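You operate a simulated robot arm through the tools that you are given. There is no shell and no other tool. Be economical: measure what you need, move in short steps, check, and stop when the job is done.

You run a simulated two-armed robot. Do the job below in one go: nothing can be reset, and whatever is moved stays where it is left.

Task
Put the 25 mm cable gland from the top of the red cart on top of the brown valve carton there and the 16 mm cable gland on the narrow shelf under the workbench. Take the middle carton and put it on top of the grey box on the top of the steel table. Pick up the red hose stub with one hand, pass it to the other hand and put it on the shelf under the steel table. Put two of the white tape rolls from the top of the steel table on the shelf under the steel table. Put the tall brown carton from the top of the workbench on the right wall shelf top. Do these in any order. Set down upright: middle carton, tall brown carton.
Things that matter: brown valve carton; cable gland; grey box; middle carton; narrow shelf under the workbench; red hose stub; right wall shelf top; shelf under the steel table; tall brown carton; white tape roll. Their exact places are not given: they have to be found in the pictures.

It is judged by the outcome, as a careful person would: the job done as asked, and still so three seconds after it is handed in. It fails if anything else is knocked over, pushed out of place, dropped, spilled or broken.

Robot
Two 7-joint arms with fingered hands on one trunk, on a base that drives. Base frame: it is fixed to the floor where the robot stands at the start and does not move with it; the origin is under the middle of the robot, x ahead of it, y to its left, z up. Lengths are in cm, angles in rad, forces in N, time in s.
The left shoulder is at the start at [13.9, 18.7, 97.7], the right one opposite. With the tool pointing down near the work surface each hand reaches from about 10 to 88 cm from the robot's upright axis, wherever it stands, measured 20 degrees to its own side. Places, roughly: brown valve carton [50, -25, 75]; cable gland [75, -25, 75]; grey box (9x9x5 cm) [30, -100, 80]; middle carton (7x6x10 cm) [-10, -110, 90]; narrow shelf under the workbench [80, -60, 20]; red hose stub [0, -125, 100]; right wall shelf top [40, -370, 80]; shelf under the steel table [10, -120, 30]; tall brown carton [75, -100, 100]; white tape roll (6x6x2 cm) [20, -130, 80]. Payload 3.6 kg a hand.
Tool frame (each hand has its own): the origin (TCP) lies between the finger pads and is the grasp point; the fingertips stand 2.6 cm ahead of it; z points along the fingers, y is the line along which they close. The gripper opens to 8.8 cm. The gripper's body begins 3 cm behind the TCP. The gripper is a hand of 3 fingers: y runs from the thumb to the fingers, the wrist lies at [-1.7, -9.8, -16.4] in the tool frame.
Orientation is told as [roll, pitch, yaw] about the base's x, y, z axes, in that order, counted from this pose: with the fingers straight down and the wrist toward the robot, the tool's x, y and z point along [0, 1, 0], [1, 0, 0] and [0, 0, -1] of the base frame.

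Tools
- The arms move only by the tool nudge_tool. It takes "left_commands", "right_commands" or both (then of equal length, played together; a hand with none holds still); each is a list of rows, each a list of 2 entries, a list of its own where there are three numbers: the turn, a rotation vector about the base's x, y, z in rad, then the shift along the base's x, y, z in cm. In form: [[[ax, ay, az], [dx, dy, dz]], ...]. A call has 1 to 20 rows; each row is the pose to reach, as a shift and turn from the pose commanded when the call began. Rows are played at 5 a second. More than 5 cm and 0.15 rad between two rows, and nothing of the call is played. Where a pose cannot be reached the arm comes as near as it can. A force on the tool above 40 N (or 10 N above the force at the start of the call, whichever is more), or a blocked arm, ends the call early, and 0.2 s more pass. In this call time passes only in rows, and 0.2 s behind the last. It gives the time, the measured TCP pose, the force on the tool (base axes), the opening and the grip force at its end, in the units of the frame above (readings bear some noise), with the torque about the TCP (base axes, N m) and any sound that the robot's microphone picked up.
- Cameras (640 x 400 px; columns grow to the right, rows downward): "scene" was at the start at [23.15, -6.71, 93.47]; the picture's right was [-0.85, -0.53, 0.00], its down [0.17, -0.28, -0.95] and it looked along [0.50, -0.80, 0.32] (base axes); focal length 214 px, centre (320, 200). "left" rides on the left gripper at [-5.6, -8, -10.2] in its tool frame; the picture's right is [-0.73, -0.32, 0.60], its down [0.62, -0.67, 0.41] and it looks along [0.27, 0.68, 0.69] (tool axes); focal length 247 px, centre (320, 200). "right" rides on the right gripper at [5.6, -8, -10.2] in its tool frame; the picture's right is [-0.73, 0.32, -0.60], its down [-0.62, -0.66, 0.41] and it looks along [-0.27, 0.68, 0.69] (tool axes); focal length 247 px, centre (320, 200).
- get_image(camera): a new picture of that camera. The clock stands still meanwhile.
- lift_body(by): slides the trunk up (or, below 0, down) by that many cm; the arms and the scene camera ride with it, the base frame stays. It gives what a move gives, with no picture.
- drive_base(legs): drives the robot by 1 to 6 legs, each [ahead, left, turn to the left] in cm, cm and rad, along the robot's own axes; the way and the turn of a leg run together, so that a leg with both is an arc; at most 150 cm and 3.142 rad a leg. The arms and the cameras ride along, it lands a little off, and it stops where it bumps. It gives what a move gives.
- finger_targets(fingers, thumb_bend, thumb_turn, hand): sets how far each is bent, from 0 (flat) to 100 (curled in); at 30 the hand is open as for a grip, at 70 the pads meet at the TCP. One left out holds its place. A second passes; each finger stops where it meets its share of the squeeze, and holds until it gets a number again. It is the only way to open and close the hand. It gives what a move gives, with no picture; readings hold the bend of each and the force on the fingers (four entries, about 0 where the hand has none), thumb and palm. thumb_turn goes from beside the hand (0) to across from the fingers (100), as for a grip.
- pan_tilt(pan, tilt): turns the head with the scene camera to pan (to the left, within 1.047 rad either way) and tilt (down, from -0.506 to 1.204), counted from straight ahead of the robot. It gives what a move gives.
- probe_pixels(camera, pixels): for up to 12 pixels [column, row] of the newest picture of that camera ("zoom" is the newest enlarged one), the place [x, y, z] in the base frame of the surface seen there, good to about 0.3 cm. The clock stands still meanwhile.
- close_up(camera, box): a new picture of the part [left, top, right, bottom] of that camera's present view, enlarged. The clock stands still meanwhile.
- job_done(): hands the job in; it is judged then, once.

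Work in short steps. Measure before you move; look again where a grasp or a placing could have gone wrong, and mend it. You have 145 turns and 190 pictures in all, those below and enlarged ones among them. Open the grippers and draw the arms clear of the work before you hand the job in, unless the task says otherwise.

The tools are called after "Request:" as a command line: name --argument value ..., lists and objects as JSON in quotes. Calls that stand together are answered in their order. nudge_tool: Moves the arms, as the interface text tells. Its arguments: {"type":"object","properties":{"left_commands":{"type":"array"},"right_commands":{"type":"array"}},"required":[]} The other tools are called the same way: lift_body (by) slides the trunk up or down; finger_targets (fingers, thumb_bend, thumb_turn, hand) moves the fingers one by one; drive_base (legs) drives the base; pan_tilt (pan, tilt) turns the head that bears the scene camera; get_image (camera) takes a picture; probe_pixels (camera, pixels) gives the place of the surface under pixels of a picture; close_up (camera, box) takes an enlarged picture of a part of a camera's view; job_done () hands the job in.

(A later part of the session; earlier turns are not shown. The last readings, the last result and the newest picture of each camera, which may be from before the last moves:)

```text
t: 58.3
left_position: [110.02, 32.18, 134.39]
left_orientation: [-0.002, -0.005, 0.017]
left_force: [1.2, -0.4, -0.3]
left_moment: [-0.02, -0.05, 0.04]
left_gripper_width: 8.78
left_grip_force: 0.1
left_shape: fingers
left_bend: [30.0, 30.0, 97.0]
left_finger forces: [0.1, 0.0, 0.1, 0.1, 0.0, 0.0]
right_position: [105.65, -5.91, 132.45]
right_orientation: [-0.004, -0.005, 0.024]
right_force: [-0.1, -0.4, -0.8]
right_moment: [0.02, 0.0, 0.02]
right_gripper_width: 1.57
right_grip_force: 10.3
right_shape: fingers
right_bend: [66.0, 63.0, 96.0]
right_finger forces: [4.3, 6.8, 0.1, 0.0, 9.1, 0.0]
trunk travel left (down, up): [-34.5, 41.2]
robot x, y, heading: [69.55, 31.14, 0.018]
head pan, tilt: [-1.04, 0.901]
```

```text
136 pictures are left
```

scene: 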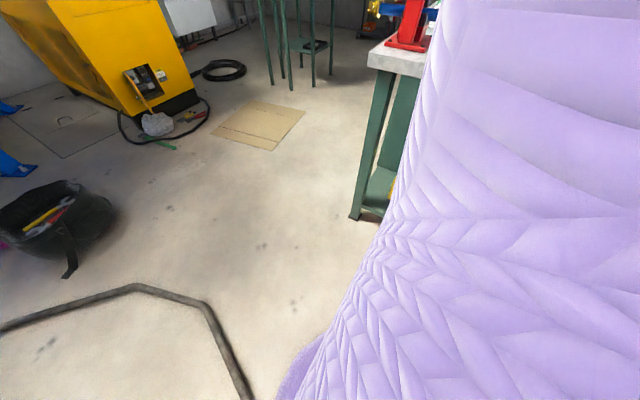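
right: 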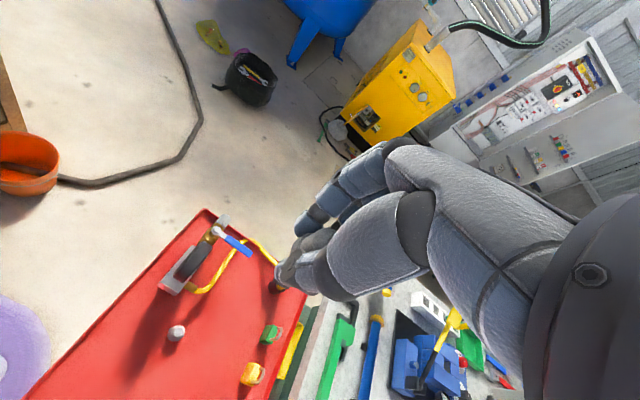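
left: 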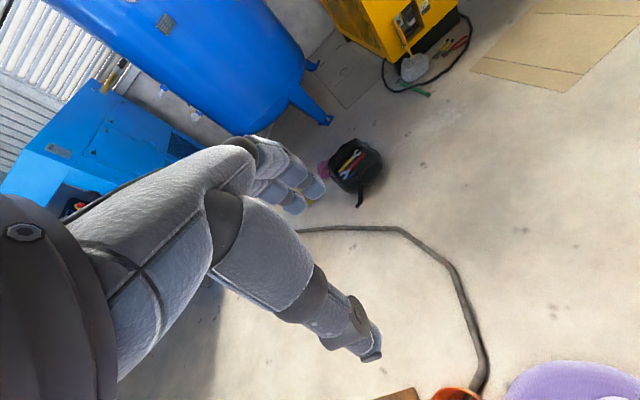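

The bucket/cart spacing (56 cm) is too tight for the base (bump radius ≈32). I return and will go round by the steel table's right side instead.

Request:
drive_base --legs '[[-15, 3, 0], [-55, 0, 0], [0, -20, 0], [0, 0, -1.57]]'

Request:
pan_tilt --pan -0.4 --tilt 0.4

Request:
get_image --camera "scene"

Request:
probe_pixels --camera "scene" --pixels '[[320, 200], [400, 250], [450, 200], [380, 180], [300, 150], [500, 300], [250, 200], [420, 160], [350, 250], [560, 200], [320, 300], [600, 350]]'

```text
t: 67.5
left_position: [0.51, -28.09, 134.37]
left_orientation: [0.0, -0.006, -1.556]
left_force: [0.2, -0.2, 0.2]
left_moment: [0.0, -0.02, -0.01]
left_gripper_width: 8.81
left_grip_force: 0.0
left_shape: fingers
left_bend: [30.0, 30.0, 97.0]
left_finger forces: [0.1, 0.0, 0.1, 0.0, 0.1, 0.1]
right_position: [-37.55, -23.79, 132.27]
right_orientation: [-0.001, -0.005, -1.549]
right_force: [0.5, -0.8, -0.8]
right_moment: [0.0, 0.01, 0.01]
right_gripper_width: 1.52
right_grip_force: 9.3
right_shape: fingers
right_bend: [66.0, 63.0, 96.0]
right_finger forces: [4.2, 6.5, 0.0, 0.0, 8.4, 0.0]
trunk travel left (down, up): [-34.5, 41.2]
robot x, y, heading: [-0.35, 12.54, -1.547]
head pan, tilt: [-1.04, 0.901]
```

```text
t: 68.6
left_position: [0.5, -28.08, 134.32]
left_orientation: [0.001, -0.005, -1.556]
left_force: [-0.2, -0.2, 0.5]
left_moment: [0.03, 0.01, -0.01]
left_gripper_width: 8.82
left_grip_force: 0.0
left_shape: fingers
left_bend: [30.0, 30.0, 97.0]
left_finger forces: [0.0, 0.1, 0.0, 0.0, 0.0, 0.1]
right_position: [-37.52, -23.8, 132.35]
right_orientation: [-0.004, -0.005, -1.548]
right_force: [-1.4, -0.6, -0.3]
right_moment: [0.01, 0.0, -0.03]
right_gripper_width: 1.5
right_grip_force: 9.6
right_shape: fingers
right_bend: [66.0, 63.0, 96.0]
right_finger forces: [4.2, 6.5, 0.0, 0.0, 8.5, 0.1]
trunk travel left (down, up): [-34.5, 41.2]
robot x, y, heading: [-0.64, 12.63, -1.554]
head pan, tilt: [-0.4, 0.4]
```

```text
135 pictures are left
```

scene: 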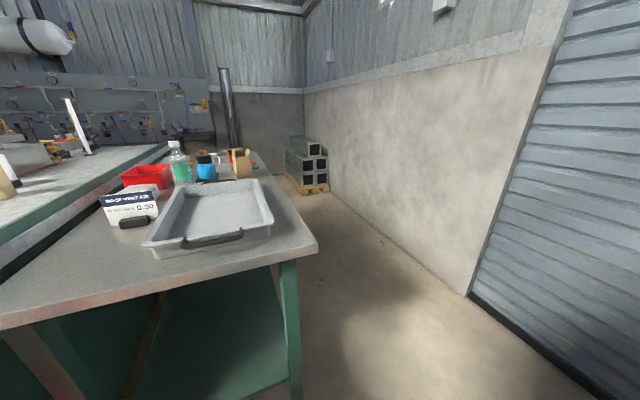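

```text
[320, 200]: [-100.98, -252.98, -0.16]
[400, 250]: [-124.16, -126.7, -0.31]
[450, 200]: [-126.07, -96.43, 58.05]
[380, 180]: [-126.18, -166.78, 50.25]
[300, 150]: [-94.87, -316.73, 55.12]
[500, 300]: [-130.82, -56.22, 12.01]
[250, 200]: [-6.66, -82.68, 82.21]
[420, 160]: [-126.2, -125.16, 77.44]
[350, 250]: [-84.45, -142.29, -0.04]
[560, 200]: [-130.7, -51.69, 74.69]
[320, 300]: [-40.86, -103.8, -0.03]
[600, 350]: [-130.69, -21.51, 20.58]
```

The right aisle (x −18…−126) is wide open. I drive into it, alongside the table, and look around.

Request:
drive_base --legs '[[0, -60, 0], [100, 0, 0]]'

Request:
pan_tilt --pan 0.9 --tilt 0.5

Request:
get_image --camera "scene"

Request:
probe_pixels --camera "scene" --pixels '[[320, 200], [400, 250], [450, 200], [200, 200], [300, 250]]'

Request:
pan_tilt --pan 0.1 --tilt 0.3

Request:
get_image --camera "scene"

```text
t: 76.8
left_position: [-56.82, -131.2, 134.19]
left_orientation: [-0.001, -0.005, -1.545]
left_force: [-0.1, 0.4, 0.5]
left_moment: [-0.01, 0.01, 0.0]
left_gripper_width: 8.82
left_grip_force: 0.1
left_shape: fingers
left_bend: [30.0, 30.0, 97.0]
left_finger forces: [0.0, 0.0, 0.1, 0.0, 0.1, 0.1]
right_position: [-94.96, -127.27, 132.35]
right_orientation: [-0.004, -0.006, -1.538]
right_force: [-0.3, -0.4, -0.3]
right_moment: [0.02, 0.01, 0.0]
right_gripper_width: 1.52
right_grip_force: 9.7
right_shape: fingers
right_bend: [66.0, 63.0, 96.0]
right_finger forces: [4.3, 6.4, 0.1, 0.0, 8.3, 0.1]
trunk travel left (down, up): [-34.5, 41.2]
robot x, y, heading: [-57.93, -90.51, -1.543]
head pan, tilt: [-0.4, 0.4]
```

```text
t: 78.3
left_position: [-56.86, -131.05, 134.22]
left_orientation: [0.0, -0.006, -1.546]
left_force: [-0.3, -0.8, 0.7]
left_moment: [0.0, 0.01, -0.01]
left_gripper_width: 8.82
left_grip_force: 0.1
left_shape: fingers
left_bend: [30.0, 30.0, 97.0]
left_finger forces: [0.1, 0.0, 0.0, 0.1, 0.0, 0.0]
right_position: [-94.87, -127.18, 132.28]
right_orientation: [-0.003, -0.005, -1.54]
right_force: [0.5, 0.3, -0.3]
right_moment: [0.0, -0.03, 0.0]
right_gripper_width: 1.51
right_grip_force: 10.6
right_shape: fingers
right_bend: [66.0, 63.0, 96.0]
right_finger forces: [4.3, 6.5, 0.0, 0.0, 8.4, 0.1]
trunk travel left (down, up): [-34.5, 41.2]
robot x, y, heading: [-58.37, -90.28, -1.541]
head pan, tilt: [0.901, 0.499]
```

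```text
134 pictures are left
```

scene: 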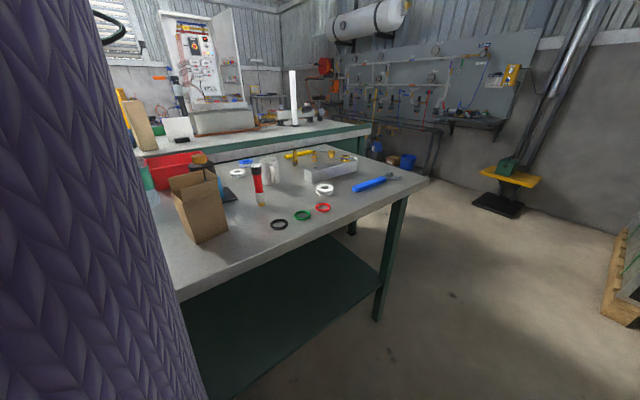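

```text
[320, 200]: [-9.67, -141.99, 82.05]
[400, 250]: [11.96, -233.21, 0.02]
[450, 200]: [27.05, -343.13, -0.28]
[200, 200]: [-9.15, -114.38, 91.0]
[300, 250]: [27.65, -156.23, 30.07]
```

```text
t: 79.4
left_position: [-56.78, -131.18, 134.26]
left_orientation: [-0.001, -0.006, -1.546]
left_force: [0.1, 0.0, -0.2]
left_moment: [0.03, -0.02, 0.02]
left_gripper_width: 8.82
left_grip_force: 0.0
left_shape: fingers
left_bend: [30.0, 30.0, 97.0]
left_finger forces: [0.1, 0.0, 0.0, 0.0, 0.0, 0.0]
right_position: [-95.0, -127.09, 132.29]
right_orientation: [-0.003, -0.006, -1.539]
right_force: [0.4, -0.9, -1.1]
right_moment: [0.01, 0.0, -0.01]
right_gripper_width: 1.52
right_grip_force: 10.0
right_shape: fingers
right_bend: [66.0, 63.0, 96.0]
right_finger forces: [4.3, 6.5, 0.0, 0.0, 8.5, 0.1]
trunk travel left (down, up): [-34.5, 41.2]
robot x, y, heading: [-58.08, -90.15, -1.541]
head pan, tilt: [0.099, 0.3]
```

```text
133 pictures are left
```

scene: 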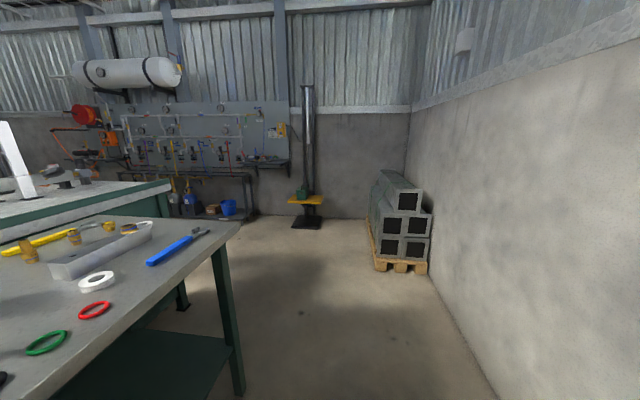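

Clear floor ahead. I probe the workbench's end, the wall shelf, and the floor obstacles for the tour.

Request:
probe_pixels --camera "scene" --pixels '[[170, 183], [238, 225], [265, 163], [230, 208], [305, 225], [378, 268], [190, 210], [270, 157], [60, 190], [240, 180], [200, 180], [110, 180]]'

Request:
close_up --camera "scene" --box '[30, 90, 330, 240]'

```text
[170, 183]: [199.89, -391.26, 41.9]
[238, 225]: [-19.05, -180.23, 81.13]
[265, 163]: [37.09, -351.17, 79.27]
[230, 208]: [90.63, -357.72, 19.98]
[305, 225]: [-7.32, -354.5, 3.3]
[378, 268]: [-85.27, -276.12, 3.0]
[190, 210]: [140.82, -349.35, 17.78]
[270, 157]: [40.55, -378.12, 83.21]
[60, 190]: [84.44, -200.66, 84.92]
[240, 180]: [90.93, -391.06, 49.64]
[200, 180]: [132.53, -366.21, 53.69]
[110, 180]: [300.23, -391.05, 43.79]
```

```text
2.13 times, centred on (180, 165) of scene
```

zoom: 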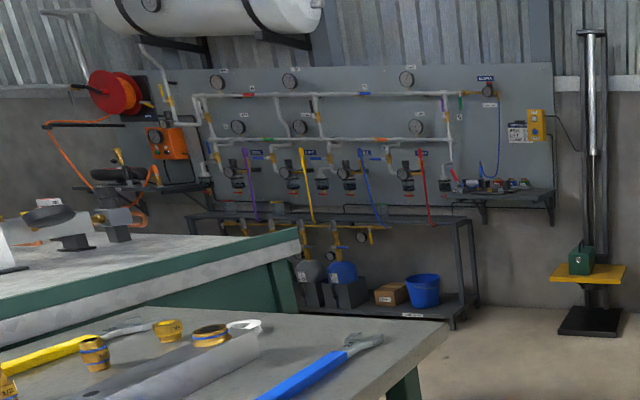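

Route: down the aisle to y≈−243, across to x≈148 behind the workbench, then turn to face +y. Clearances all exceed 35 cm.

Request:
drive_base --legs '[[150, 0, 0], [5, 140, 0], [5, 65, 0], [0, 0, 3.1]]'

Request:
pan_tilt --pan 0.3 --tilt 0.4

Request:
get_image --camera "scene"

```text
t: 90.7
left_position: [28.38, -282.05, 134.13]
left_orientation: [-0.002, -0.004, -1.532]
left_force: [0.4, -1.1, -0.5]
left_moment: [0.08, 0.04, -0.03]
left_gripper_width: 8.84
left_grip_force: 0.1
left_shape: fingers
left_bend: [30.0, 30.0, 97.0]
left_finger forces: [0.1, 0.0, 0.1, 0.0, 0.0, 0.0]
right_position: [-9.87, -278.65, 132.46]
right_orientation: [-0.009, -0.003, -1.526]
right_force: [0.1, -0.2, 0.3]
right_moment: [0.07, -0.01, -0.01]
right_gripper_width: 1.51
right_grip_force: 9.6
right_shape: fingers
right_bend: [66.0, 63.0, 96.0]
right_finger forces: [4.4, 6.7, 0.0, 0.0, 8.5, 0.1]
trunk travel left (down, up): [-34.5, 41.2]
robot x, y, heading: [26.09, -240.76, -1.528]
head pan, tilt: [0.099, 0.3]
stopped in leg 2: the robot was blocked; the commanded pose is now the measured one
```

```text
t: 91.4
left_position: [27.73, -281.41, 134.35]
left_orientation: [-0.001, -0.009, -1.534]
left_force: [0.7, 0.2, 0.1]
left_moment: [0.01, -0.02, 0.02]
left_gripper_width: 8.82
left_grip_force: 0.2
left_shape: fingers
left_bend: [30.0, 30.0, 97.0]
left_finger forces: [0.1, 0.0, 0.0, 0.1, 0.0, 0.0]
right_position: [-10.42, -278.03, 132.59]
right_orientation: [-0.002, -0.009, -1.526]
right_force: [0.4, -0.9, -0.4]
right_moment: [-0.02, 0.02, -0.01]
right_gripper_width: 1.53
right_grip_force: 9.4
right_shape: fingers
right_bend: [66.0, 63.0, 96.0]
right_finger forces: [4.3, 6.6, 0.0, 0.0, 8.4, 0.1]
trunk travel left (down, up): [-34.5, 41.2]
robot x, y, heading: [25.66, -240.81, -1.529]
head pan, tilt: [0.3, 0.4]
```

```text
131 pictures are left
```

scene: 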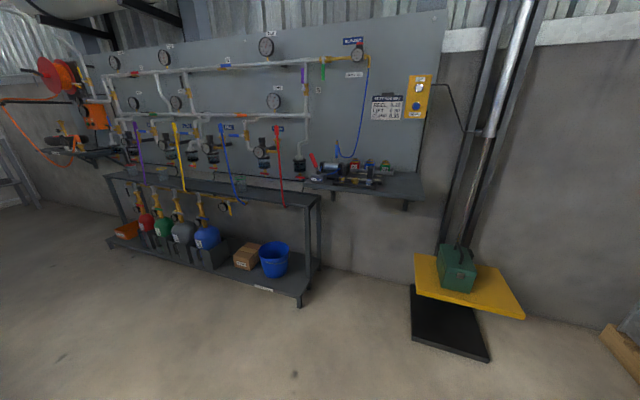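

Blocked near the workbench's end corner presumably. I look left to measure it.

Request:
pan_tilt --pan 1.04 --tilt 0.8

Request:
get_image --camera "scene"

Request:
get_image --camera "left"

```text
t: 92.5
left_position: [27.72, -281.64, 134.29]
left_orientation: [-0.002, -0.008, -1.534]
left_force: [-0.3, -0.1, 0.3]
left_moment: [0.01, -0.01, 0.0]
left_gripper_width: 8.82
left_grip_force: 0.1
left_shape: fingers
left_bend: [30.0, 30.0, 97.0]
left_finger forces: [0.0, 0.0, 0.0, 0.0, 0.1, 0.0]
right_position: [-10.37, -278.12, 132.45]
right_orientation: [-0.002, -0.005, -1.526]
right_force: [0.0, 0.3, -0.3]
right_moment: [0.01, 0.02, 0.01]
right_gripper_width: 1.53
right_grip_force: 9.9
right_shape: fingers
right_bend: [66.0, 63.0, 96.0]
right_finger forces: [4.2, 6.7, 0.1, 0.0, 8.4, 0.0]
trunk travel left (down, up): [-34.5, 41.2]
robot x, y, heading: [25.69, -240.88, -1.531]
head pan, tilt: [1.04, 0.799]
```

```text
130 pictures are left
```

scene: 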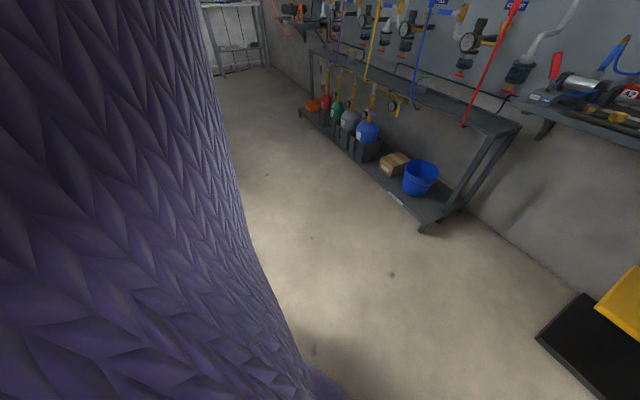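

```text
129 pictures are left
```

left: 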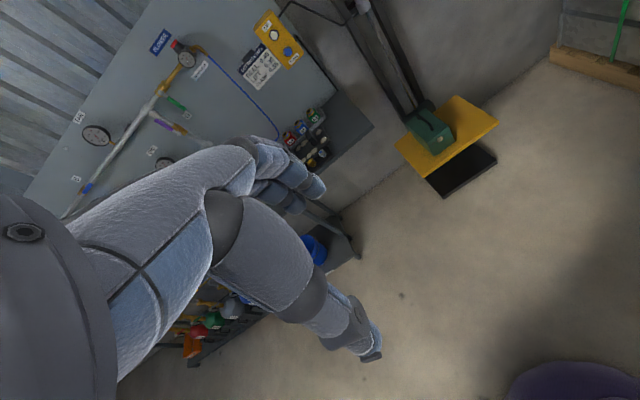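

Only the workbench behind-left can be blocking. I move 20 cm further from it and go on left.

Request:
drive_base --legs '[[20, 0, 0], [4, 125, 0], [0, 0, 3.1]]'

Request:
pan_tilt --pan 0.2 --tilt 0.4

Request:
get_image --camera "scene"

```text
t: 107.3
left_position: [150.69, -219.55, 134.36]
left_orientation: [0.001, -0.007, 1.582]
left_force: [1.0, -1.2, -1.0]
left_moment: [0.04, 0.0, 0.02]
left_gripper_width: 8.8
left_grip_force: 0.1
left_shape: fingers
left_bend: [30.0, 30.0, 97.0]
left_finger forces: [0.1, 0.0, 0.0, 0.0, 0.0, 0.0]
right_position: [188.87, -224.02, 132.48]
right_orientation: [-0.002, -0.007, 1.589]
right_force: [-0.1, -0.3, -0.6]
right_moment: [0.0, 0.0, 0.04]
right_gripper_width: 1.44
right_grip_force: 8.8
right_shape: fingers
right_bend: [66.0, 64.0, 96.0]
right_finger forces: [4.6, 5.7, 0.0, 0.0, 7.6, 0.1]
trunk travel left (down, up): [-34.5, 41.2]
robot x, y, heading: [150.97, -259.98, 1.588]
head pan, tilt: [1.04, 0.799]
```

```text
t: 108.4
left_position: [150.71, -219.69, 134.34]
left_orientation: [0.0, -0.008, 1.581]
left_force: [0.0, 0.6, 0.6]
left_moment: [0.04, 0.0, -0.01]
left_gripper_width: 8.81
left_grip_force: 0.0
left_shape: fingers
left_bend: [30.0, 30.0, 97.0]
left_finger forces: [0.0, 0.0, 0.0, 0.0, 0.0, 0.0]
right_position: [188.8, -223.89, 132.38]
right_orientation: [-0.004, -0.006, 1.592]
right_force: [-0.5, -0.2, -0.6]
right_moment: [0.02, -0.02, -0.01]
right_gripper_width: 1.45
right_grip_force: 9.1
right_shape: fingers
right_bend: [66.0, 64.0, 96.0]
right_finger forces: [4.5, 5.8, 0.1, 0.1, 7.6, 0.0]
trunk travel left (down, up): [-34.5, 41.2]
robot x, y, heading: [151.48, -259.94, 1.588]
head pan, tilt: [0.201, 0.4]
```

```text
128 pictures are left
```

scene: 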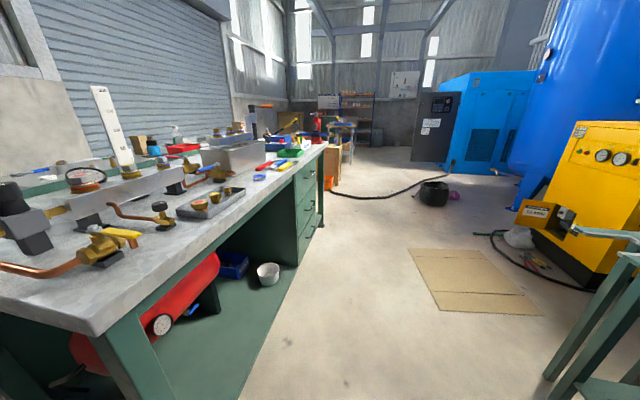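

I probe the far corridor: bench edge, stool, cardboard sheet.

Request:
probe_pixels --camera "scene" --pixels '[[325, 150], [300, 265], [100, 325], [410, 252], [440, 312], [545, 378], [540, 315], [490, 235], [323, 235], [322, 215], [260, 380], [430, 190]]'

Request:
close_up --camera "scene" --box '[200, 110, 400, 250]'

Request:
get_image --camera "right"

```text
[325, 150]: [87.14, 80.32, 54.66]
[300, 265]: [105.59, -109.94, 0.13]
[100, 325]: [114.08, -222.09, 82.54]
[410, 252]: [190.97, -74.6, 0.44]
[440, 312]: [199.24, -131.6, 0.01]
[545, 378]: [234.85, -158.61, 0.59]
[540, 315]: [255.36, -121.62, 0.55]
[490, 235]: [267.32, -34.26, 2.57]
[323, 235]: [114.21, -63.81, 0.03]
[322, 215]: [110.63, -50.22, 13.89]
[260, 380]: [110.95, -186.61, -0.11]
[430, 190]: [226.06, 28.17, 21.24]
```

```text
2.86 times, centred on (300, 180) of scene
```

zoom: 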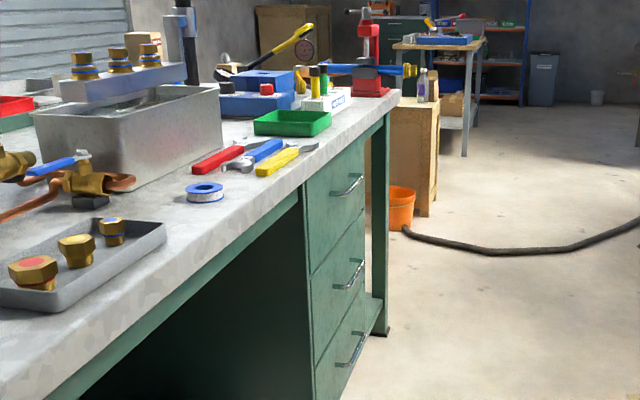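

```text
126 pictures are left
```

right: 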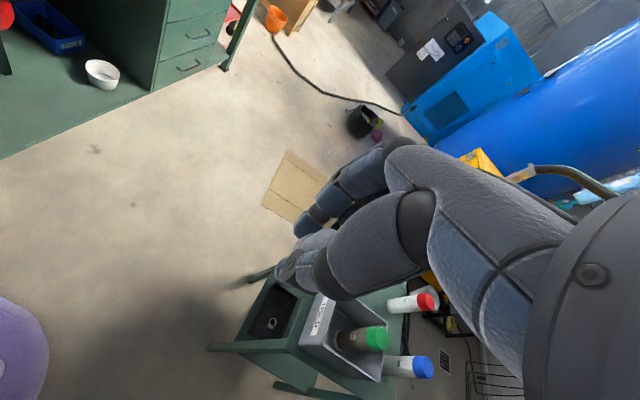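

The narrow bay with the shelf is between the drawer unit (y≈−70) and the end leg (y≈−47), open to the far side. I drive along x≈155 to y≈−57 and turn to face it.

Request:
drive_base --legs '[[105, -3, 0], [97, -4, 0], [0, 0, 1.55]]'

Request:
pan_tilt --pan 0.0 --tilt 0.9

Request:
get_image --camera "scene"

Request:
get_image --camera "right"

```text
t: 122.5
left_position: [113.91, -57.82, 134.38]
left_orientation: [0.0, -0.006, -3.089]
left_force: [0.4, -0.8, -0.1]
left_moment: [-0.01, 0.02, 0.01]
left_gripper_width: 8.82
left_grip_force: 0.2
left_shape: fingers
left_bend: [30.0, 30.0, 97.0]
left_finger forces: [0.0, 0.0, 0.0, 0.0, 0.0, 0.0]
right_position: [116.65, -19.6, 132.34]
right_orientation: [-0.004, -0.008, -3.081]
right_force: [-0.6, -0.9, 0.4]
right_moment: [-0.03, 0.01, -0.01]
right_gripper_width: 1.4
right_grip_force: 8.2
right_shape: fingers
right_bend: [67.0, 64.0, 96.0]
right_finger forces: [4.5, 5.3, 0.0, 0.1, 7.3, 0.1]
trunk travel left (down, up): [-34.5, 41.2]
robot x, y, heading: [154.04, -55.47, -3.081]
head pan, tilt: [0.201, 0.4]
```

```text
t: 123.5
left_position: [113.91, -57.75, 134.41]
left_orientation: [-0.001, -0.008, -3.09]
left_force: [-0.6, -0.4, 0.7]
left_moment: [0.02, 0.02, -0.01]
left_gripper_width: 8.83
left_grip_force: 0.1
left_shape: fingers
left_bend: [30.0, 30.0, 97.0]
left_finger forces: [0.0, 0.0, 0.0, 0.1, 0.0, 0.0]
right_position: [116.65, -19.58, 132.39]
right_orientation: [-0.003, -0.006, -3.081]
right_force: [0.1, 0.2, 0.4]
right_moment: [-0.01, -0.02, 0.03]
right_gripper_width: 1.4
right_grip_force: 8.4
right_shape: fingers
right_bend: [67.0, 64.0, 96.0]
right_finger forces: [4.5, 5.4, 0.1, 0.0, 7.3, 0.0]
trunk travel left (down, up): [-34.5, 41.2]
robot x, y, heading: [154.28, -55.42, -3.085]
head pan, tilt: [0.0, 0.901]
```

```text
125 pictures are left
```

scene: 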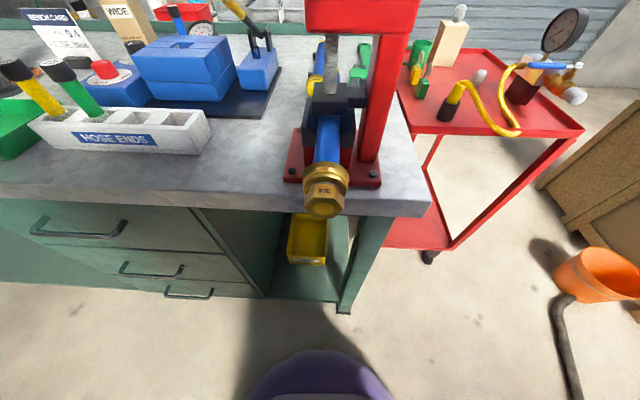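

```text
124 pictures are left
```

right: 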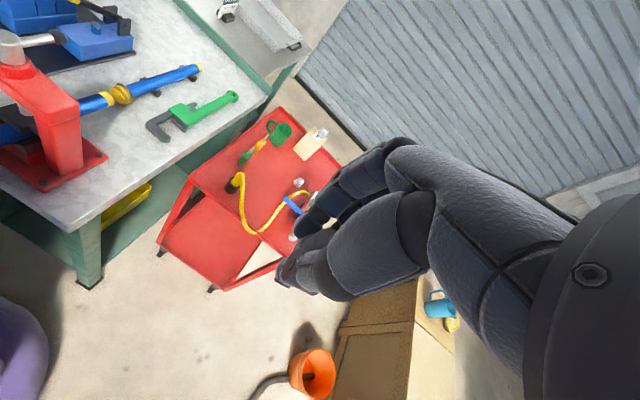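

The bay is in view: shelf front free at (305,285), yellow bin behind it. I probe the bay's limits.

Request:
probe_pixels --camera "scene" --pixels '[[305, 285], [305, 298], [275, 285], [330, 285], [342, 305], [268, 292], [305, 262], [290, 240], [355, 240], [325, 210], [205, 225], [340, 255]]'

Request:
close_up --camera "scene" --box '[220, 180, 420, 340]'

```text
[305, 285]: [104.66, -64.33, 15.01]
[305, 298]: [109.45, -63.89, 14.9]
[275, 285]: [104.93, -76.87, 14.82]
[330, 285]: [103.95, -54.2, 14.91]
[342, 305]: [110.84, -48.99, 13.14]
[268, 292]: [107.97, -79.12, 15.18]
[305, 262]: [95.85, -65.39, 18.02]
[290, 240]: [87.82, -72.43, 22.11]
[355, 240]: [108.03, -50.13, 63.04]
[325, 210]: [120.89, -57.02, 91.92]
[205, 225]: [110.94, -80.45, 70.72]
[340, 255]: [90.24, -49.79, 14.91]
```

```text
2.50 times, centred on (320, 260) of scene
```

zoom: 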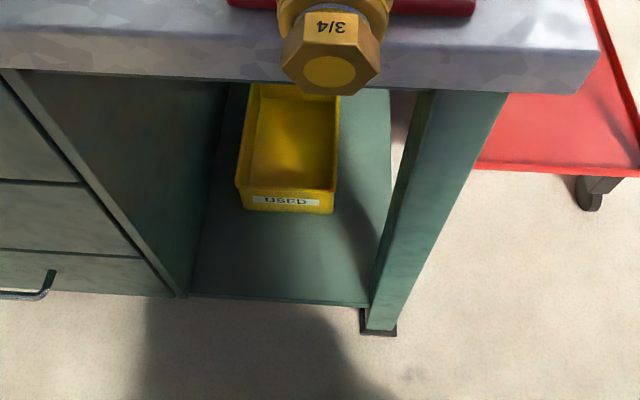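

Bay: y −79…−50, shelf edge x≈110, free strip x 97–109. I shift the base so the right arm faces the bay, and pull both hands back off the bench.

Request:
drive_base --legs '[[-2, 22, 0]]'

Request:
nudge_tool --left_commands '[[[0, 0, 0], [3, -2, 0]], [[0, 0, 0], [6, -4, 0]], [[0, 0, 0], [9, -6, 0]], [[0, 0, 0], [12, -8, 0]], [[0, 0, 0], [15, -10, 0]], [[0, 0, 0], [18, -12, 0]]]' --right_commands '[[[0, 0, 0], [3, -3.5, 0]], [[0, 0, 0], [5, -7, 0]], [[0, 0, 0], [7, -11, 0]], [[0, 0, 0], [8, -15, 0]], [[0, 0, 0], [8, -19.5, 0]], [[0, 0, 0], [8, -24, 0]]]'

Request:
get_image --camera "scene"

```text
t: 125.2
left_position: [117.11, -79.65, 134.47]
left_orientation: [0.0, -0.009, -3.094]
left_force: [-0.1, -0.4, 0.2]
left_moment: [0.04, 0.04, -0.04]
left_gripper_width: 8.81
left_grip_force: 0.0
left_shape: fingers
left_bend: [30.0, 30.0, 97.0]
left_finger forces: [0.0, 0.1, 0.0, 0.0, 0.1, 0.0]
right_position: [120.07, -41.56, 132.57]
right_orientation: [-0.005, -0.009, -3.084]
right_force: [-0.3, -0.2, 0.1]
right_moment: [0.0, 0.01, 0.0]
right_gripper_width: 1.43
right_grip_force: 8.3
right_shape: fingers
right_bend: [67.0, 64.0, 96.0]
right_finger forces: [4.5, 5.3, 0.0, 0.0, 7.4, 0.1]
trunk travel left (down, up): [-34.5, 41.2]
robot x, y, heading: [157.85, -77.25, -3.087]
head pan, tilt: [0.0, 0.901]
```

```text
t: 126.6
left_position: [134.91, -91.8, 134.54]
left_orientation: [-0.001, -0.006, -3.095]
left_force: [0.1, -0.1, -0.5]
left_moment: [0.03, -0.01, 0.0]
left_gripper_width: 8.85
left_grip_force: 0.1
left_shape: fingers
left_bend: [30.0, 30.0, 97.0]
left_finger forces: [0.0, 0.1, 0.1, 0.0, 0.1, 0.1]
right_position: [128.1, -65.32, 132.23]
right_orientation: [-0.003, -0.004, -3.087]
right_force: [0.4, -0.4, -0.1]
right_moment: [-0.02, 0.0, -0.02]
right_gripper_width: 1.32
right_grip_force: 8.3
right_shape: fingers
right_bend: [67.0, 64.0, 96.0]
right_finger forces: [4.4, 4.9, 0.0, 0.1, 7.3, 0.1]
trunk travel left (down, up): [-34.5, 41.2]
robot x, y, heading: [157.48, -77.19, -3.085]
head pan, tilt: [0.0, 0.901]
```

```text
122 pictures are left
```

scene: 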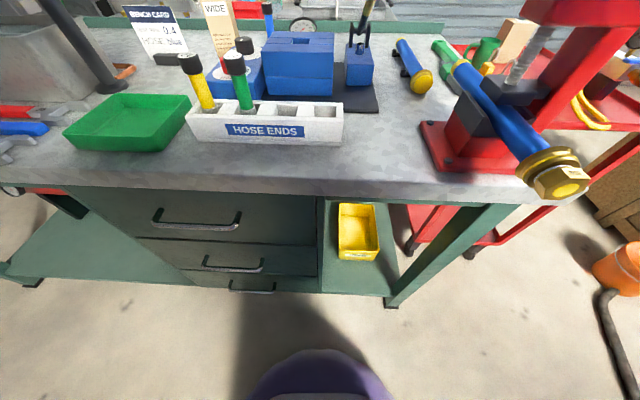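

Grip width has crept from 1.63 to 1.32, so the gland may be slipping. I lower the trunk to bring the hand into view and look.

Request:
lift_body --by -30

Request:
pan_tilt --pan -0.3 --tilt 0.0

Request:
get_image --camera "scene"

Request:
get_image --camera "left"

```text
t: 129.6
left_position: [132.16, -91.73, 103.75]
left_orientation: [-0.001, 0.055, -3.095]
left_force: [0.5, -0.7, -0.3]
left_moment: [0.0, 0.02, 0.02]
left_gripper_width: 8.83
left_grip_force: 0.0
left_shape: fingers
left_bend: [30.0, 30.0, 97.0]
left_finger forces: [0.1, 0.0, 0.1, 0.0, 0.0, 0.0]
right_position: [128.14, -65.37, 102.45]
right_orientation: [-0.004, -0.006, -3.084]
right_force: [0.0, 0.3, -0.3]
right_moment: [0.02, -0.04, 0.01]
right_gripper_width: 1.37
right_grip_force: 8.0
right_shape: fingers
right_bend: [67.0, 64.0, 96.0]
right_finger forces: [4.3, 4.9, 0.1, 0.0, 7.3, 0.0]
trunk travel left (down, up): [-4.5, 71.2]
robot x, y, heading: [157.62, -77.48, -3.089]
head pan, tilt: [0.0, 0.901]
```

```text
t: 130.8
left_position: [132.13, -91.67, 103.75]
left_orientation: [0.001, 0.053, -3.093]
left_force: [0.3, 0.2, -0.3]
left_moment: [-0.02, 0.0, 0.02]
left_gripper_width: 8.81
left_grip_force: 0.1
left_shape: fingers
left_bend: [30.0, 30.0, 97.0]
left_finger forces: [0.0, 0.0, 0.0, 0.0, 0.0, 0.1]
right_position: [128.04, -65.42, 102.53]
right_orientation: [-0.003, -0.006, -3.085]
right_force: [0.6, 0.1, -0.1]
right_moment: [-0.01, -0.01, 0.05]
right_gripper_width: 1.35
right_grip_force: 8.3
right_shape: fingers
right_bend: [67.0, 64.0, 96.0]
right_finger forces: [4.3, 4.9, 0.0, 0.0, 7.3, 0.1]
trunk travel left (down, up): [-4.5, 71.2]
robot x, y, heading: [157.52, -76.94, -3.085]
head pan, tilt: [-0.3, 0.0]
```

```text
121 pictures are left
```

scene: 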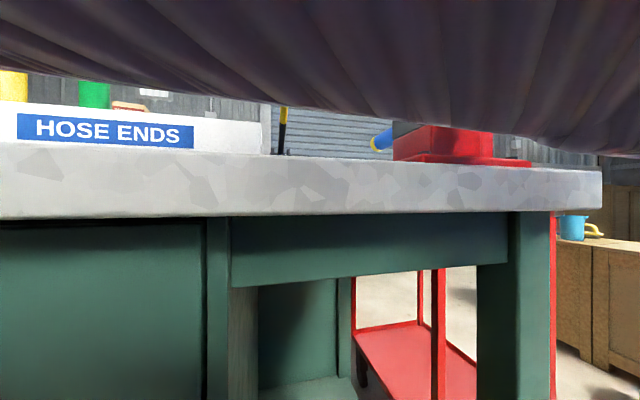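

```text
120 pictures are left
```

left: 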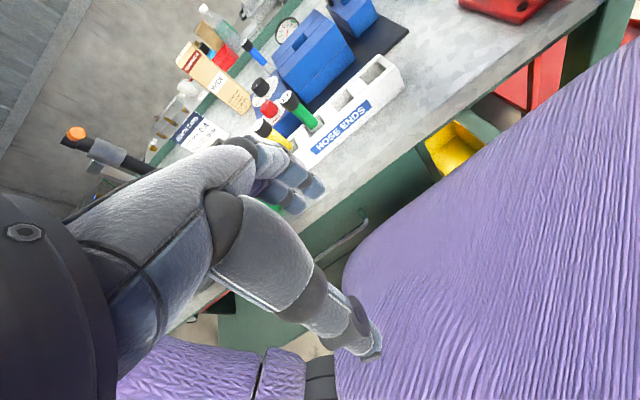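

The right arm hides the view. I lower the right hand in the lane x=128 outside the bench down to z≈45 and look again.

Request:
nudge_tool --right_commands '[[[0, 0, 0], [0, 0, -4.5]], [[0, 0, 0], [0, 0, -9]], [[0, 0, 0], [0, 0, -13.5]], [[0, 0, 0], [0, 0, -18]], [[0, 0, 0], [0, 0, -22.5]], [[0, 0, 0], [0, 0, -27]], [[0, 0, 0], [0, 0, -31.5]], [[0, 0, 0], [0, 0, -36]], [[0, 0, 0], [0, 0, -40.5]], [[0, 0, 0], [0, 0, -45]], [[0, 0, 0], [0, 0, -49.5]], [[0, 0, 0], [0, 0, -54]]]'

Request:
pan_tilt --pan -0.1 --tilt 0.9

Request:
get_image --camera "scene"

Request:
get_image --camera "right"

```text
t: 133.4
left_position: [132.02, -91.71, 103.85]
left_orientation: [0.002, 0.055, -3.094]
left_force: [-0.2, 0.1, 0.5]
left_moment: [-0.03, -0.04, -0.01]
left_gripper_width: 8.85
left_grip_force: 0.1
left_shape: fingers
left_bend: [30.0, 30.0, 97.0]
left_finger forces: [0.0, 0.0, 0.0, 0.0, 0.0, 0.0]
right_position: [127.98, -68.16, 93.54]
right_orientation: [-0.004, -0.006, -3.084]
right_force: [-0.2, 0.6, -0.1]
right_moment: [-0.04, -0.04, 0.02]
right_gripper_width: 1.36
right_grip_force: 8.3
right_shape: fingers
right_bend: [67.0, 64.0, 96.0]
right_finger forces: [4.2, 4.8, 0.0, 0.0, 7.2, 0.0]
right hand out of reach, approached as far as the arm can: row 2, 3, 4, 5, 6, 7, 8, 9, 10, 11, 12
trunk travel left (down, up): [-4.5, 71.2]
robot x, y, heading: [157.7, -77.52, -3.088]
head pan, tilt: [-0.3, 0.0]
```

```text
t: 134.6
left_position: [132.17, -91.83, 103.68]
left_orientation: [0.0, 0.056, -3.095]
left_force: [-0.1, 0.4, -0.1]
left_moment: [-0.03, 0.0, -0.01]
left_gripper_width: 8.81
left_grip_force: 0.0
left_shape: fingers
left_bend: [30.0, 30.0, 97.0]
left_finger forces: [0.0, 0.1, 0.0, 0.0, 0.0, 0.1]
right_position: [128.06, -68.27, 93.52]
right_orientation: [-0.003, -0.007, -3.085]
right_force: [0.0, 0.1, 0.8]
right_moment: [0.01, 0.0, -0.01]
right_gripper_width: 1.37
right_grip_force: 8.1
right_shape: fingers
right_bend: [67.0, 64.0, 96.0]
right_finger forces: [4.2, 4.9, 0.0, 0.0, 7.3, 0.0]
trunk travel left (down, up): [-4.5, 71.2]
robot x, y, heading: [157.7, -77.1, -3.087]
head pan, tilt: [-0.099, 0.901]
```

```text
119 pictures are left
```

scene: 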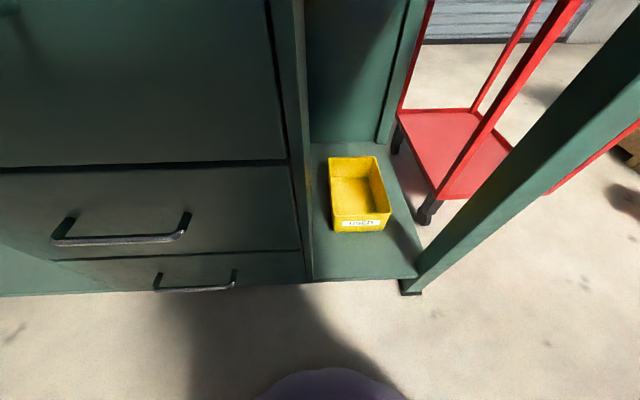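

```text
118 pictures are left
```

right: 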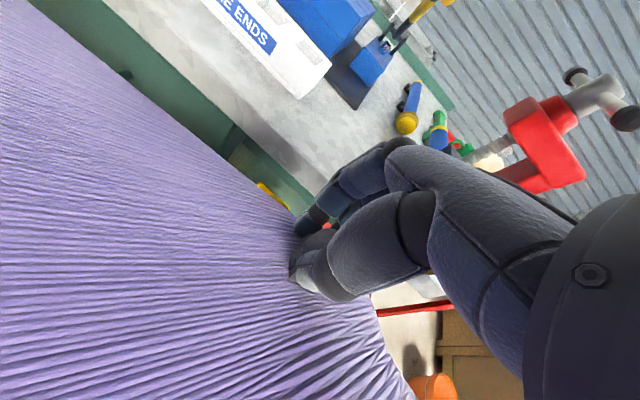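

The hand cannot go down so close to the body. I raise the trunk a bit, reposition the base to about (160,−48) facing the bay diagonally (heading −2.51).

Request:
lift_body --by 14

Request:
drive_base --legs '[[-3.9, -29, 0], [0, 0, 0.577]]'

Request:
get_image --camera "scene"

```text
t: 136.2
left_position: [132.09, -91.63, 117.77]
left_orientation: [0.001, 0.055, -3.092]
left_force: [-0.1, 0.3, 1.3]
left_moment: [0.0, 0.0, 0.0]
left_gripper_width: 8.81
left_grip_force: 0.1
left_shape: fingers
left_bend: [30.0, 30.0, 97.0]
left_finger forces: [0.0, 0.0, 0.0, 0.1, 0.0, 0.1]
right_position: [135.48, -67.85, 109.91]
right_orientation: [-0.003, -0.19, -3.084]
right_force: [0.6, 0.1, -0.4]
right_moment: [0.03, -0.03, 0.01]
right_gripper_width: 1.35
right_grip_force: 8.2
right_shape: fingers
right_bend: [67.0, 64.0, 96.0]
right_finger forces: [4.2, 4.9, 0.0, 0.0, 7.4, 0.0]
trunk travel left (down, up): [-18.5, 57.2]
robot x, y, heading: [157.7, -77.29, -3.086]
head pan, tilt: [-0.099, 0.901]
```

```text
t: 139.8
left_position: [146.32, -74.47, 117.74]
left_orientation: [-0.001, 0.053, -2.528]
left_force: [0.0, 0.4, 0.6]
left_moment: [0.0, -0.02, 0.0]
left_gripper_width: 8.81
left_grip_force: 0.1
left_shape: fingers
left_bend: [30.0, 30.0, 97.0]
left_finger forces: [0.0, 0.0, 0.0, 0.1, 0.0, 0.0]
right_position: [136.45, -52.58, 109.85]
right_orientation: [-0.003, -0.191, -2.52]
right_force: [-0.2, 0.0, -0.7]
right_moment: [-0.01, 0.01, -0.01]
right_gripper_width: 1.36
right_grip_force: 8.7
right_shape: fingers
right_bend: [67.0, 64.0, 96.0]
right_finger forces: [4.2, 4.8, 0.0, 0.1, 7.2, 0.0]
trunk travel left (down, up): [-18.5, 57.2]
robot x, y, heading: [160.0, -48.31, -2.518]
head pan, tilt: [-0.099, 0.901]
```

```text
117 pictures are left
```

scene: 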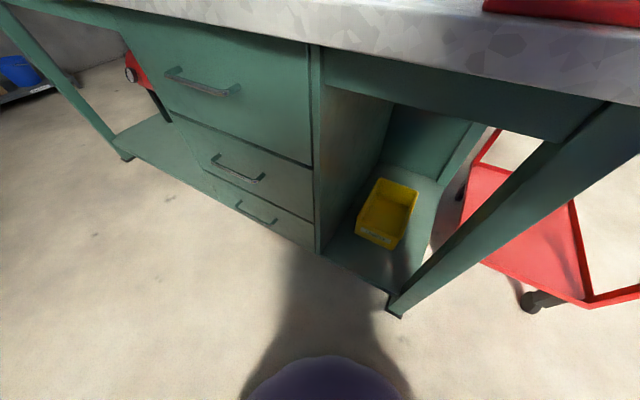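

I straighten the hand and bring it to the descent lane (124,−72), then down toward z≈60.

Request:
nudge_tool --right_commands '[[[0.05, -0.07, 0], [-2.5, -3.9, 0]], [[0.11, -0.154, 0], [-5, -7.8, 0]], [[0.11, -0.154, 0], [-7.5, -11.7, 0]], [[0.11, -0.154, 0], [-10, -15.6, 0]], [[0.11, -0.154, 0], [-12.4, -19.4, 0]], [[0.11, -0.154, 0], [-12.4, -19.4, -4.5]], [[0.11, -0.154, 0], [-12.4, -19.4, -9]], [[0.11, -0.154, 0], [-12.4, -19.4, -13.5]], [[0.11, -0.154, 0], [-12.4, -19.4, -18]], [[0.11, -0.154, 0], [-12.4, -19.4, -22.5]], [[0.11, -0.154, 0], [-12.4, -19.4, -27]]]'

Request:
get_image --camera "scene"

```text
t: 142.2
left_position: [146.23, -74.59, 117.79]
left_orientation: [0.0, 0.054, -2.528]
left_force: [0.1, 0.1, 0.5]
left_moment: [0.04, -0.01, 0.0]
left_gripper_width: 8.82
left_grip_force: 0.1
left_shape: fingers
left_bend: [30.0, 30.0, 97.0]
left_finger forces: [0.0, 0.0, 0.1, 0.0, 0.0, 0.0]
right_position: [118.34, -65.16, 84.65]
right_orientation: [-0.001, 0.0, -2.516]
right_force: [-0.1, 0.4, -0.2]
right_moment: [-0.02, -0.02, 0.03]
right_gripper_width: 1.29
right_grip_force: 8.2
right_shape: fingers
right_bend: [67.0, 64.0, 96.0]
right_finger forces: [4.1, 4.9, 0.0, 0.0, 7.8, 0.1]
right hand out of reach, approached as far as the arm can: row 1, 2, 3, 4, 5, 6, 7, 8, 9, 10, 11
trunk travel left (down, up): [-18.5, 57.2]
robot x, y, heading: [160.16, -48.96, -2.521]
head pan, tilt: [-0.099, 0.901]
```

```text
116 pictures are left
```

scene: 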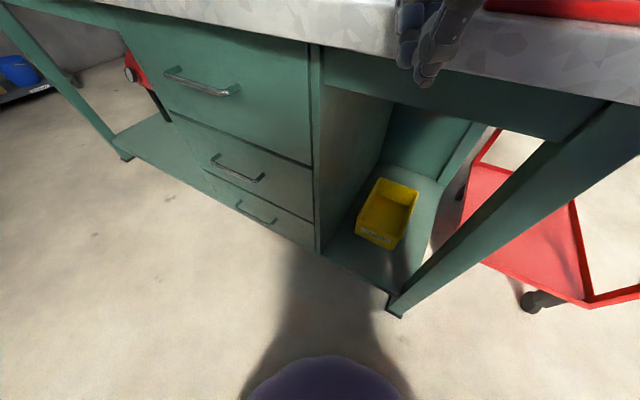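

The hand is visible now. I zoom in to check the gland's state.

Request:
close_up --camera "scene" --box '[370, 0, 500, 100]'

```text
4.00 times, centred on (435, 50) of scene
```

zoom: 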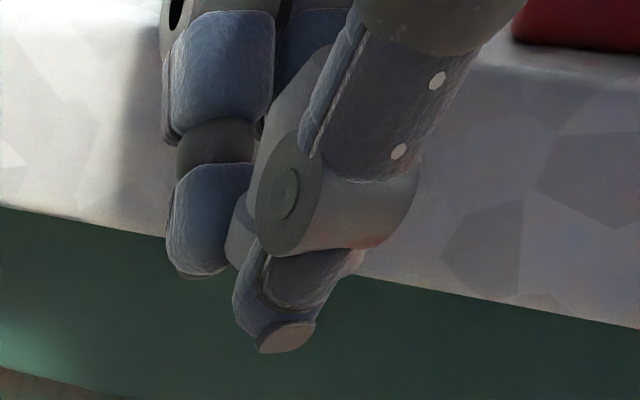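

The gland is still pinched. I rotate the base left 0.25 rad, which swings the hand to about (124,−75), clear of the bench edge, then try descending.

Request:
drive_base --legs '[[0, 0, 0.25]]'

Request:
nudge_tool --right_commands '[[[0, 0, 0], [0, 0, -4.5]], [[0, 0, 0], [0, 0, -9]], [[0, 0, 0], [0, 0, -13.5]], [[0, 0, 0], [0, 0, -18]], [[0, 0, 0], [0, 0, -22.5]], [[0, 0, 0], [0, 0, -27]]]'

Request:
get_image --camera "scene"

```text
t: 143.0
left_position: [147.46, -74.65, 117.84]
left_orientation: [0.0, 0.053, -2.496]
left_force: [-0.6, 0.6, -0.4]
left_moment: [0.01, 0.01, 0.01]
left_gripper_width: 8.81
left_grip_force: 0.0
left_shape: fingers
left_bend: [30.0, 30.0, 97.0]
left_finger forces: [0.1, 0.0, 0.0, 0.0, 0.1, 0.1]
right_position: [119.0, -65.9, 84.91]
right_orientation: [0.001, -0.004, -2.49]
right_force: [0.1, -0.2, -0.6]
right_moment: [0.04, -0.03, 0.02]
right_gripper_width: 1.28
right_grip_force: 8.0
right_shape: fingers
right_bend: [67.0, 64.0, 96.0]
right_finger forces: [4.0, 5.0, 0.0, 0.1, 7.8, 0.0]
trunk travel left (down, up): [-18.5, 57.2]
robot x, y, heading: [160.32, -48.37, -2.488]
head pan, tilt: [-0.099, 0.901]
stopped in leg 1: the robot was blocked; the commanded pose is now the measured one
```

```text
t: 143.5
left_position: [148.2, -74.65, 118.02]
left_orientation: [-0.003, 0.048, -2.496]
left_force: [-0.2, 0.6, -0.1]
left_moment: [0.0, 0.01, -0.05]
left_gripper_width: 8.83
left_grip_force: 0.1
left_shape: fingers
left_bend: [30.0, 30.0, 97.0]
left_finger forces: [0.0, 0.1, 0.1, 0.1, 0.0, 0.1]
right_position: [118.63, -65.87, 81.56]
right_orientation: [0.017, -0.037, -2.475]
right_force: [0.1, -11.4, 8.3]
right_moment: [1.76, -0.13, -0.3]
right_gripper_width: 1.29
right_grip_force: 8.4
right_shape: fingers
right_bend: [67.0, 64.0, 96.0]
right_finger forces: [4.1, 4.9, 0.1, 0.0, 7.7, 0.0]
right hand out of reach, approached as far as the arm can: row 1, 2
trunk travel left (down, up): [-18.5, 57.2]
robot x, y, heading: [160.16, -48.38, -2.494]
head pan, tilt: [-0.099, 0.901]
stopped in row 2 (right hand): the force on the tool passed its limit at 75 N (the readings are from after the stop); the commanded pose is now the measured one
```

```text
114 pictures are left
```

scene: 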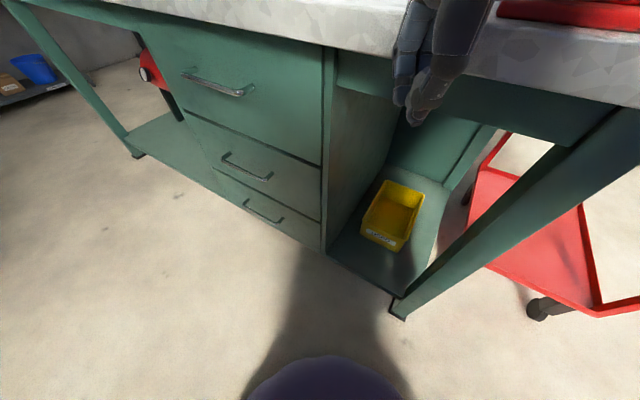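

The hand/forearm met something (likely the pipe end held in the vise). I back up at once and look at the vise.

Request:
nudge_tool --right_commands '[[[0, 0, 0], [0, -0.5, 2]], [[0, 0, 0], [0, -0.5, 5]], [[0, 0, 0], [0, -0.5, 9]], [[0, 0, 0], [0, -0.5, 13]], [[0, 0, 0], [0, -0.5, 17]], [[0, 0, 0], [0, -0.5, 21]], [[0, 0, 0], [0, -0.5, 25]]]'

Request:
pan_tilt --pan -0.6 --tilt 0.5

Request:
get_image --camera "scene"

Request:
get_image --camera "right"

```text
t: 145.1
left_position: [147.32, -74.9, 117.68]
left_orientation: [-0.001, 0.055, -2.494]
left_force: [-0.3, -0.1, -0.5]
left_moment: [0.01, 0.0, 0.01]
left_gripper_width: 8.81
left_grip_force: 0.0
left_shape: fingers
left_bend: [30.0, 30.0, 97.0]
left_finger forces: [0.0, 0.0, 0.0, 0.1, 0.1, 0.0]
right_position: [118.28, -66.8, 105.81]
right_orientation: [0.013, -0.021, -2.481]
right_force: [0.2, -0.5, -0.9]
right_moment: [0.03, 0.0, 0.01]
right_gripper_width: 1.25
right_grip_force: 7.7
right_shape: fingers
right_bend: [68.0, 65.0, 96.0]
right_finger forces: [4.0, 4.9, 0.0, 0.1, 7.6, 0.0]
trunk travel left (down, up): [-18.5, 57.2]
robot x, y, heading: [160.28, -48.24, -2.486]
head pan, tilt: [-0.099, 0.901]
```

```text
t: 146.0
left_position: [147.23, -74.91, 117.82]
left_orientation: [0.0, 0.058, -2.495]
left_force: [-0.8, -0.8, 0.3]
left_moment: [0.01, -0.01, 0.0]
left_gripper_width: 8.82
left_grip_force: 0.1
left_shape: fingers
left_bend: [30.0, 30.0, 97.0]
left_finger forces: [0.0, 0.0, 0.1, 0.0, 0.1, 0.0]
right_position: [118.11, -66.68, 105.69]
right_orientation: [0.014, -0.02, -2.48]
right_force: [-0.5, 0.1, -0.8]
right_moment: [0.01, -0.02, -0.03]
right_gripper_width: 1.25
right_grip_force: 8.3
right_shape: fingers
right_bend: [68.0, 65.0, 96.0]
right_finger forces: [4.0, 4.8, 0.0, 0.1, 7.6, 0.1]
trunk travel left (down, up): [-18.5, 57.2]
robot x, y, heading: [159.84, -48.39, -2.489]
head pan, tilt: [-0.6, 0.499]
```

```text
113 pictures are left
```

scene: 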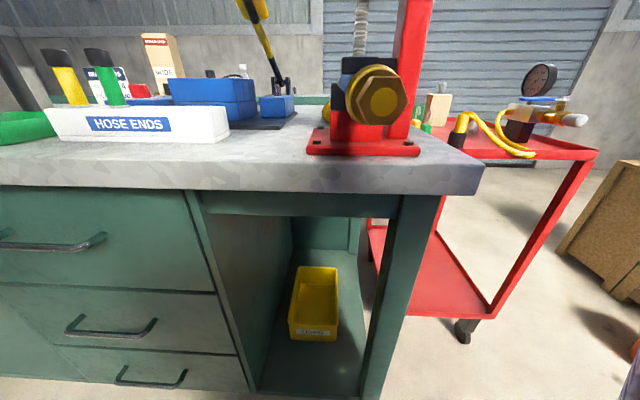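

```text
112 pictures are left
```

right: 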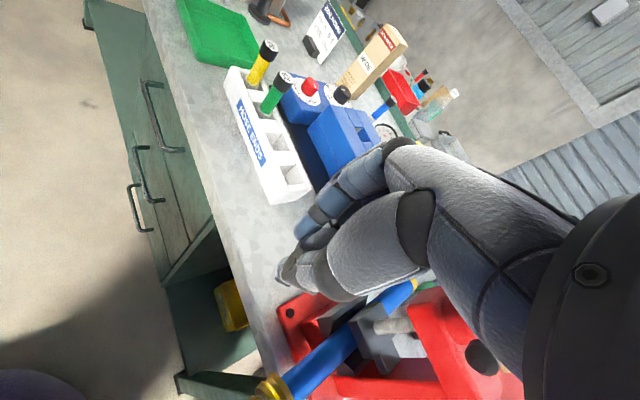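

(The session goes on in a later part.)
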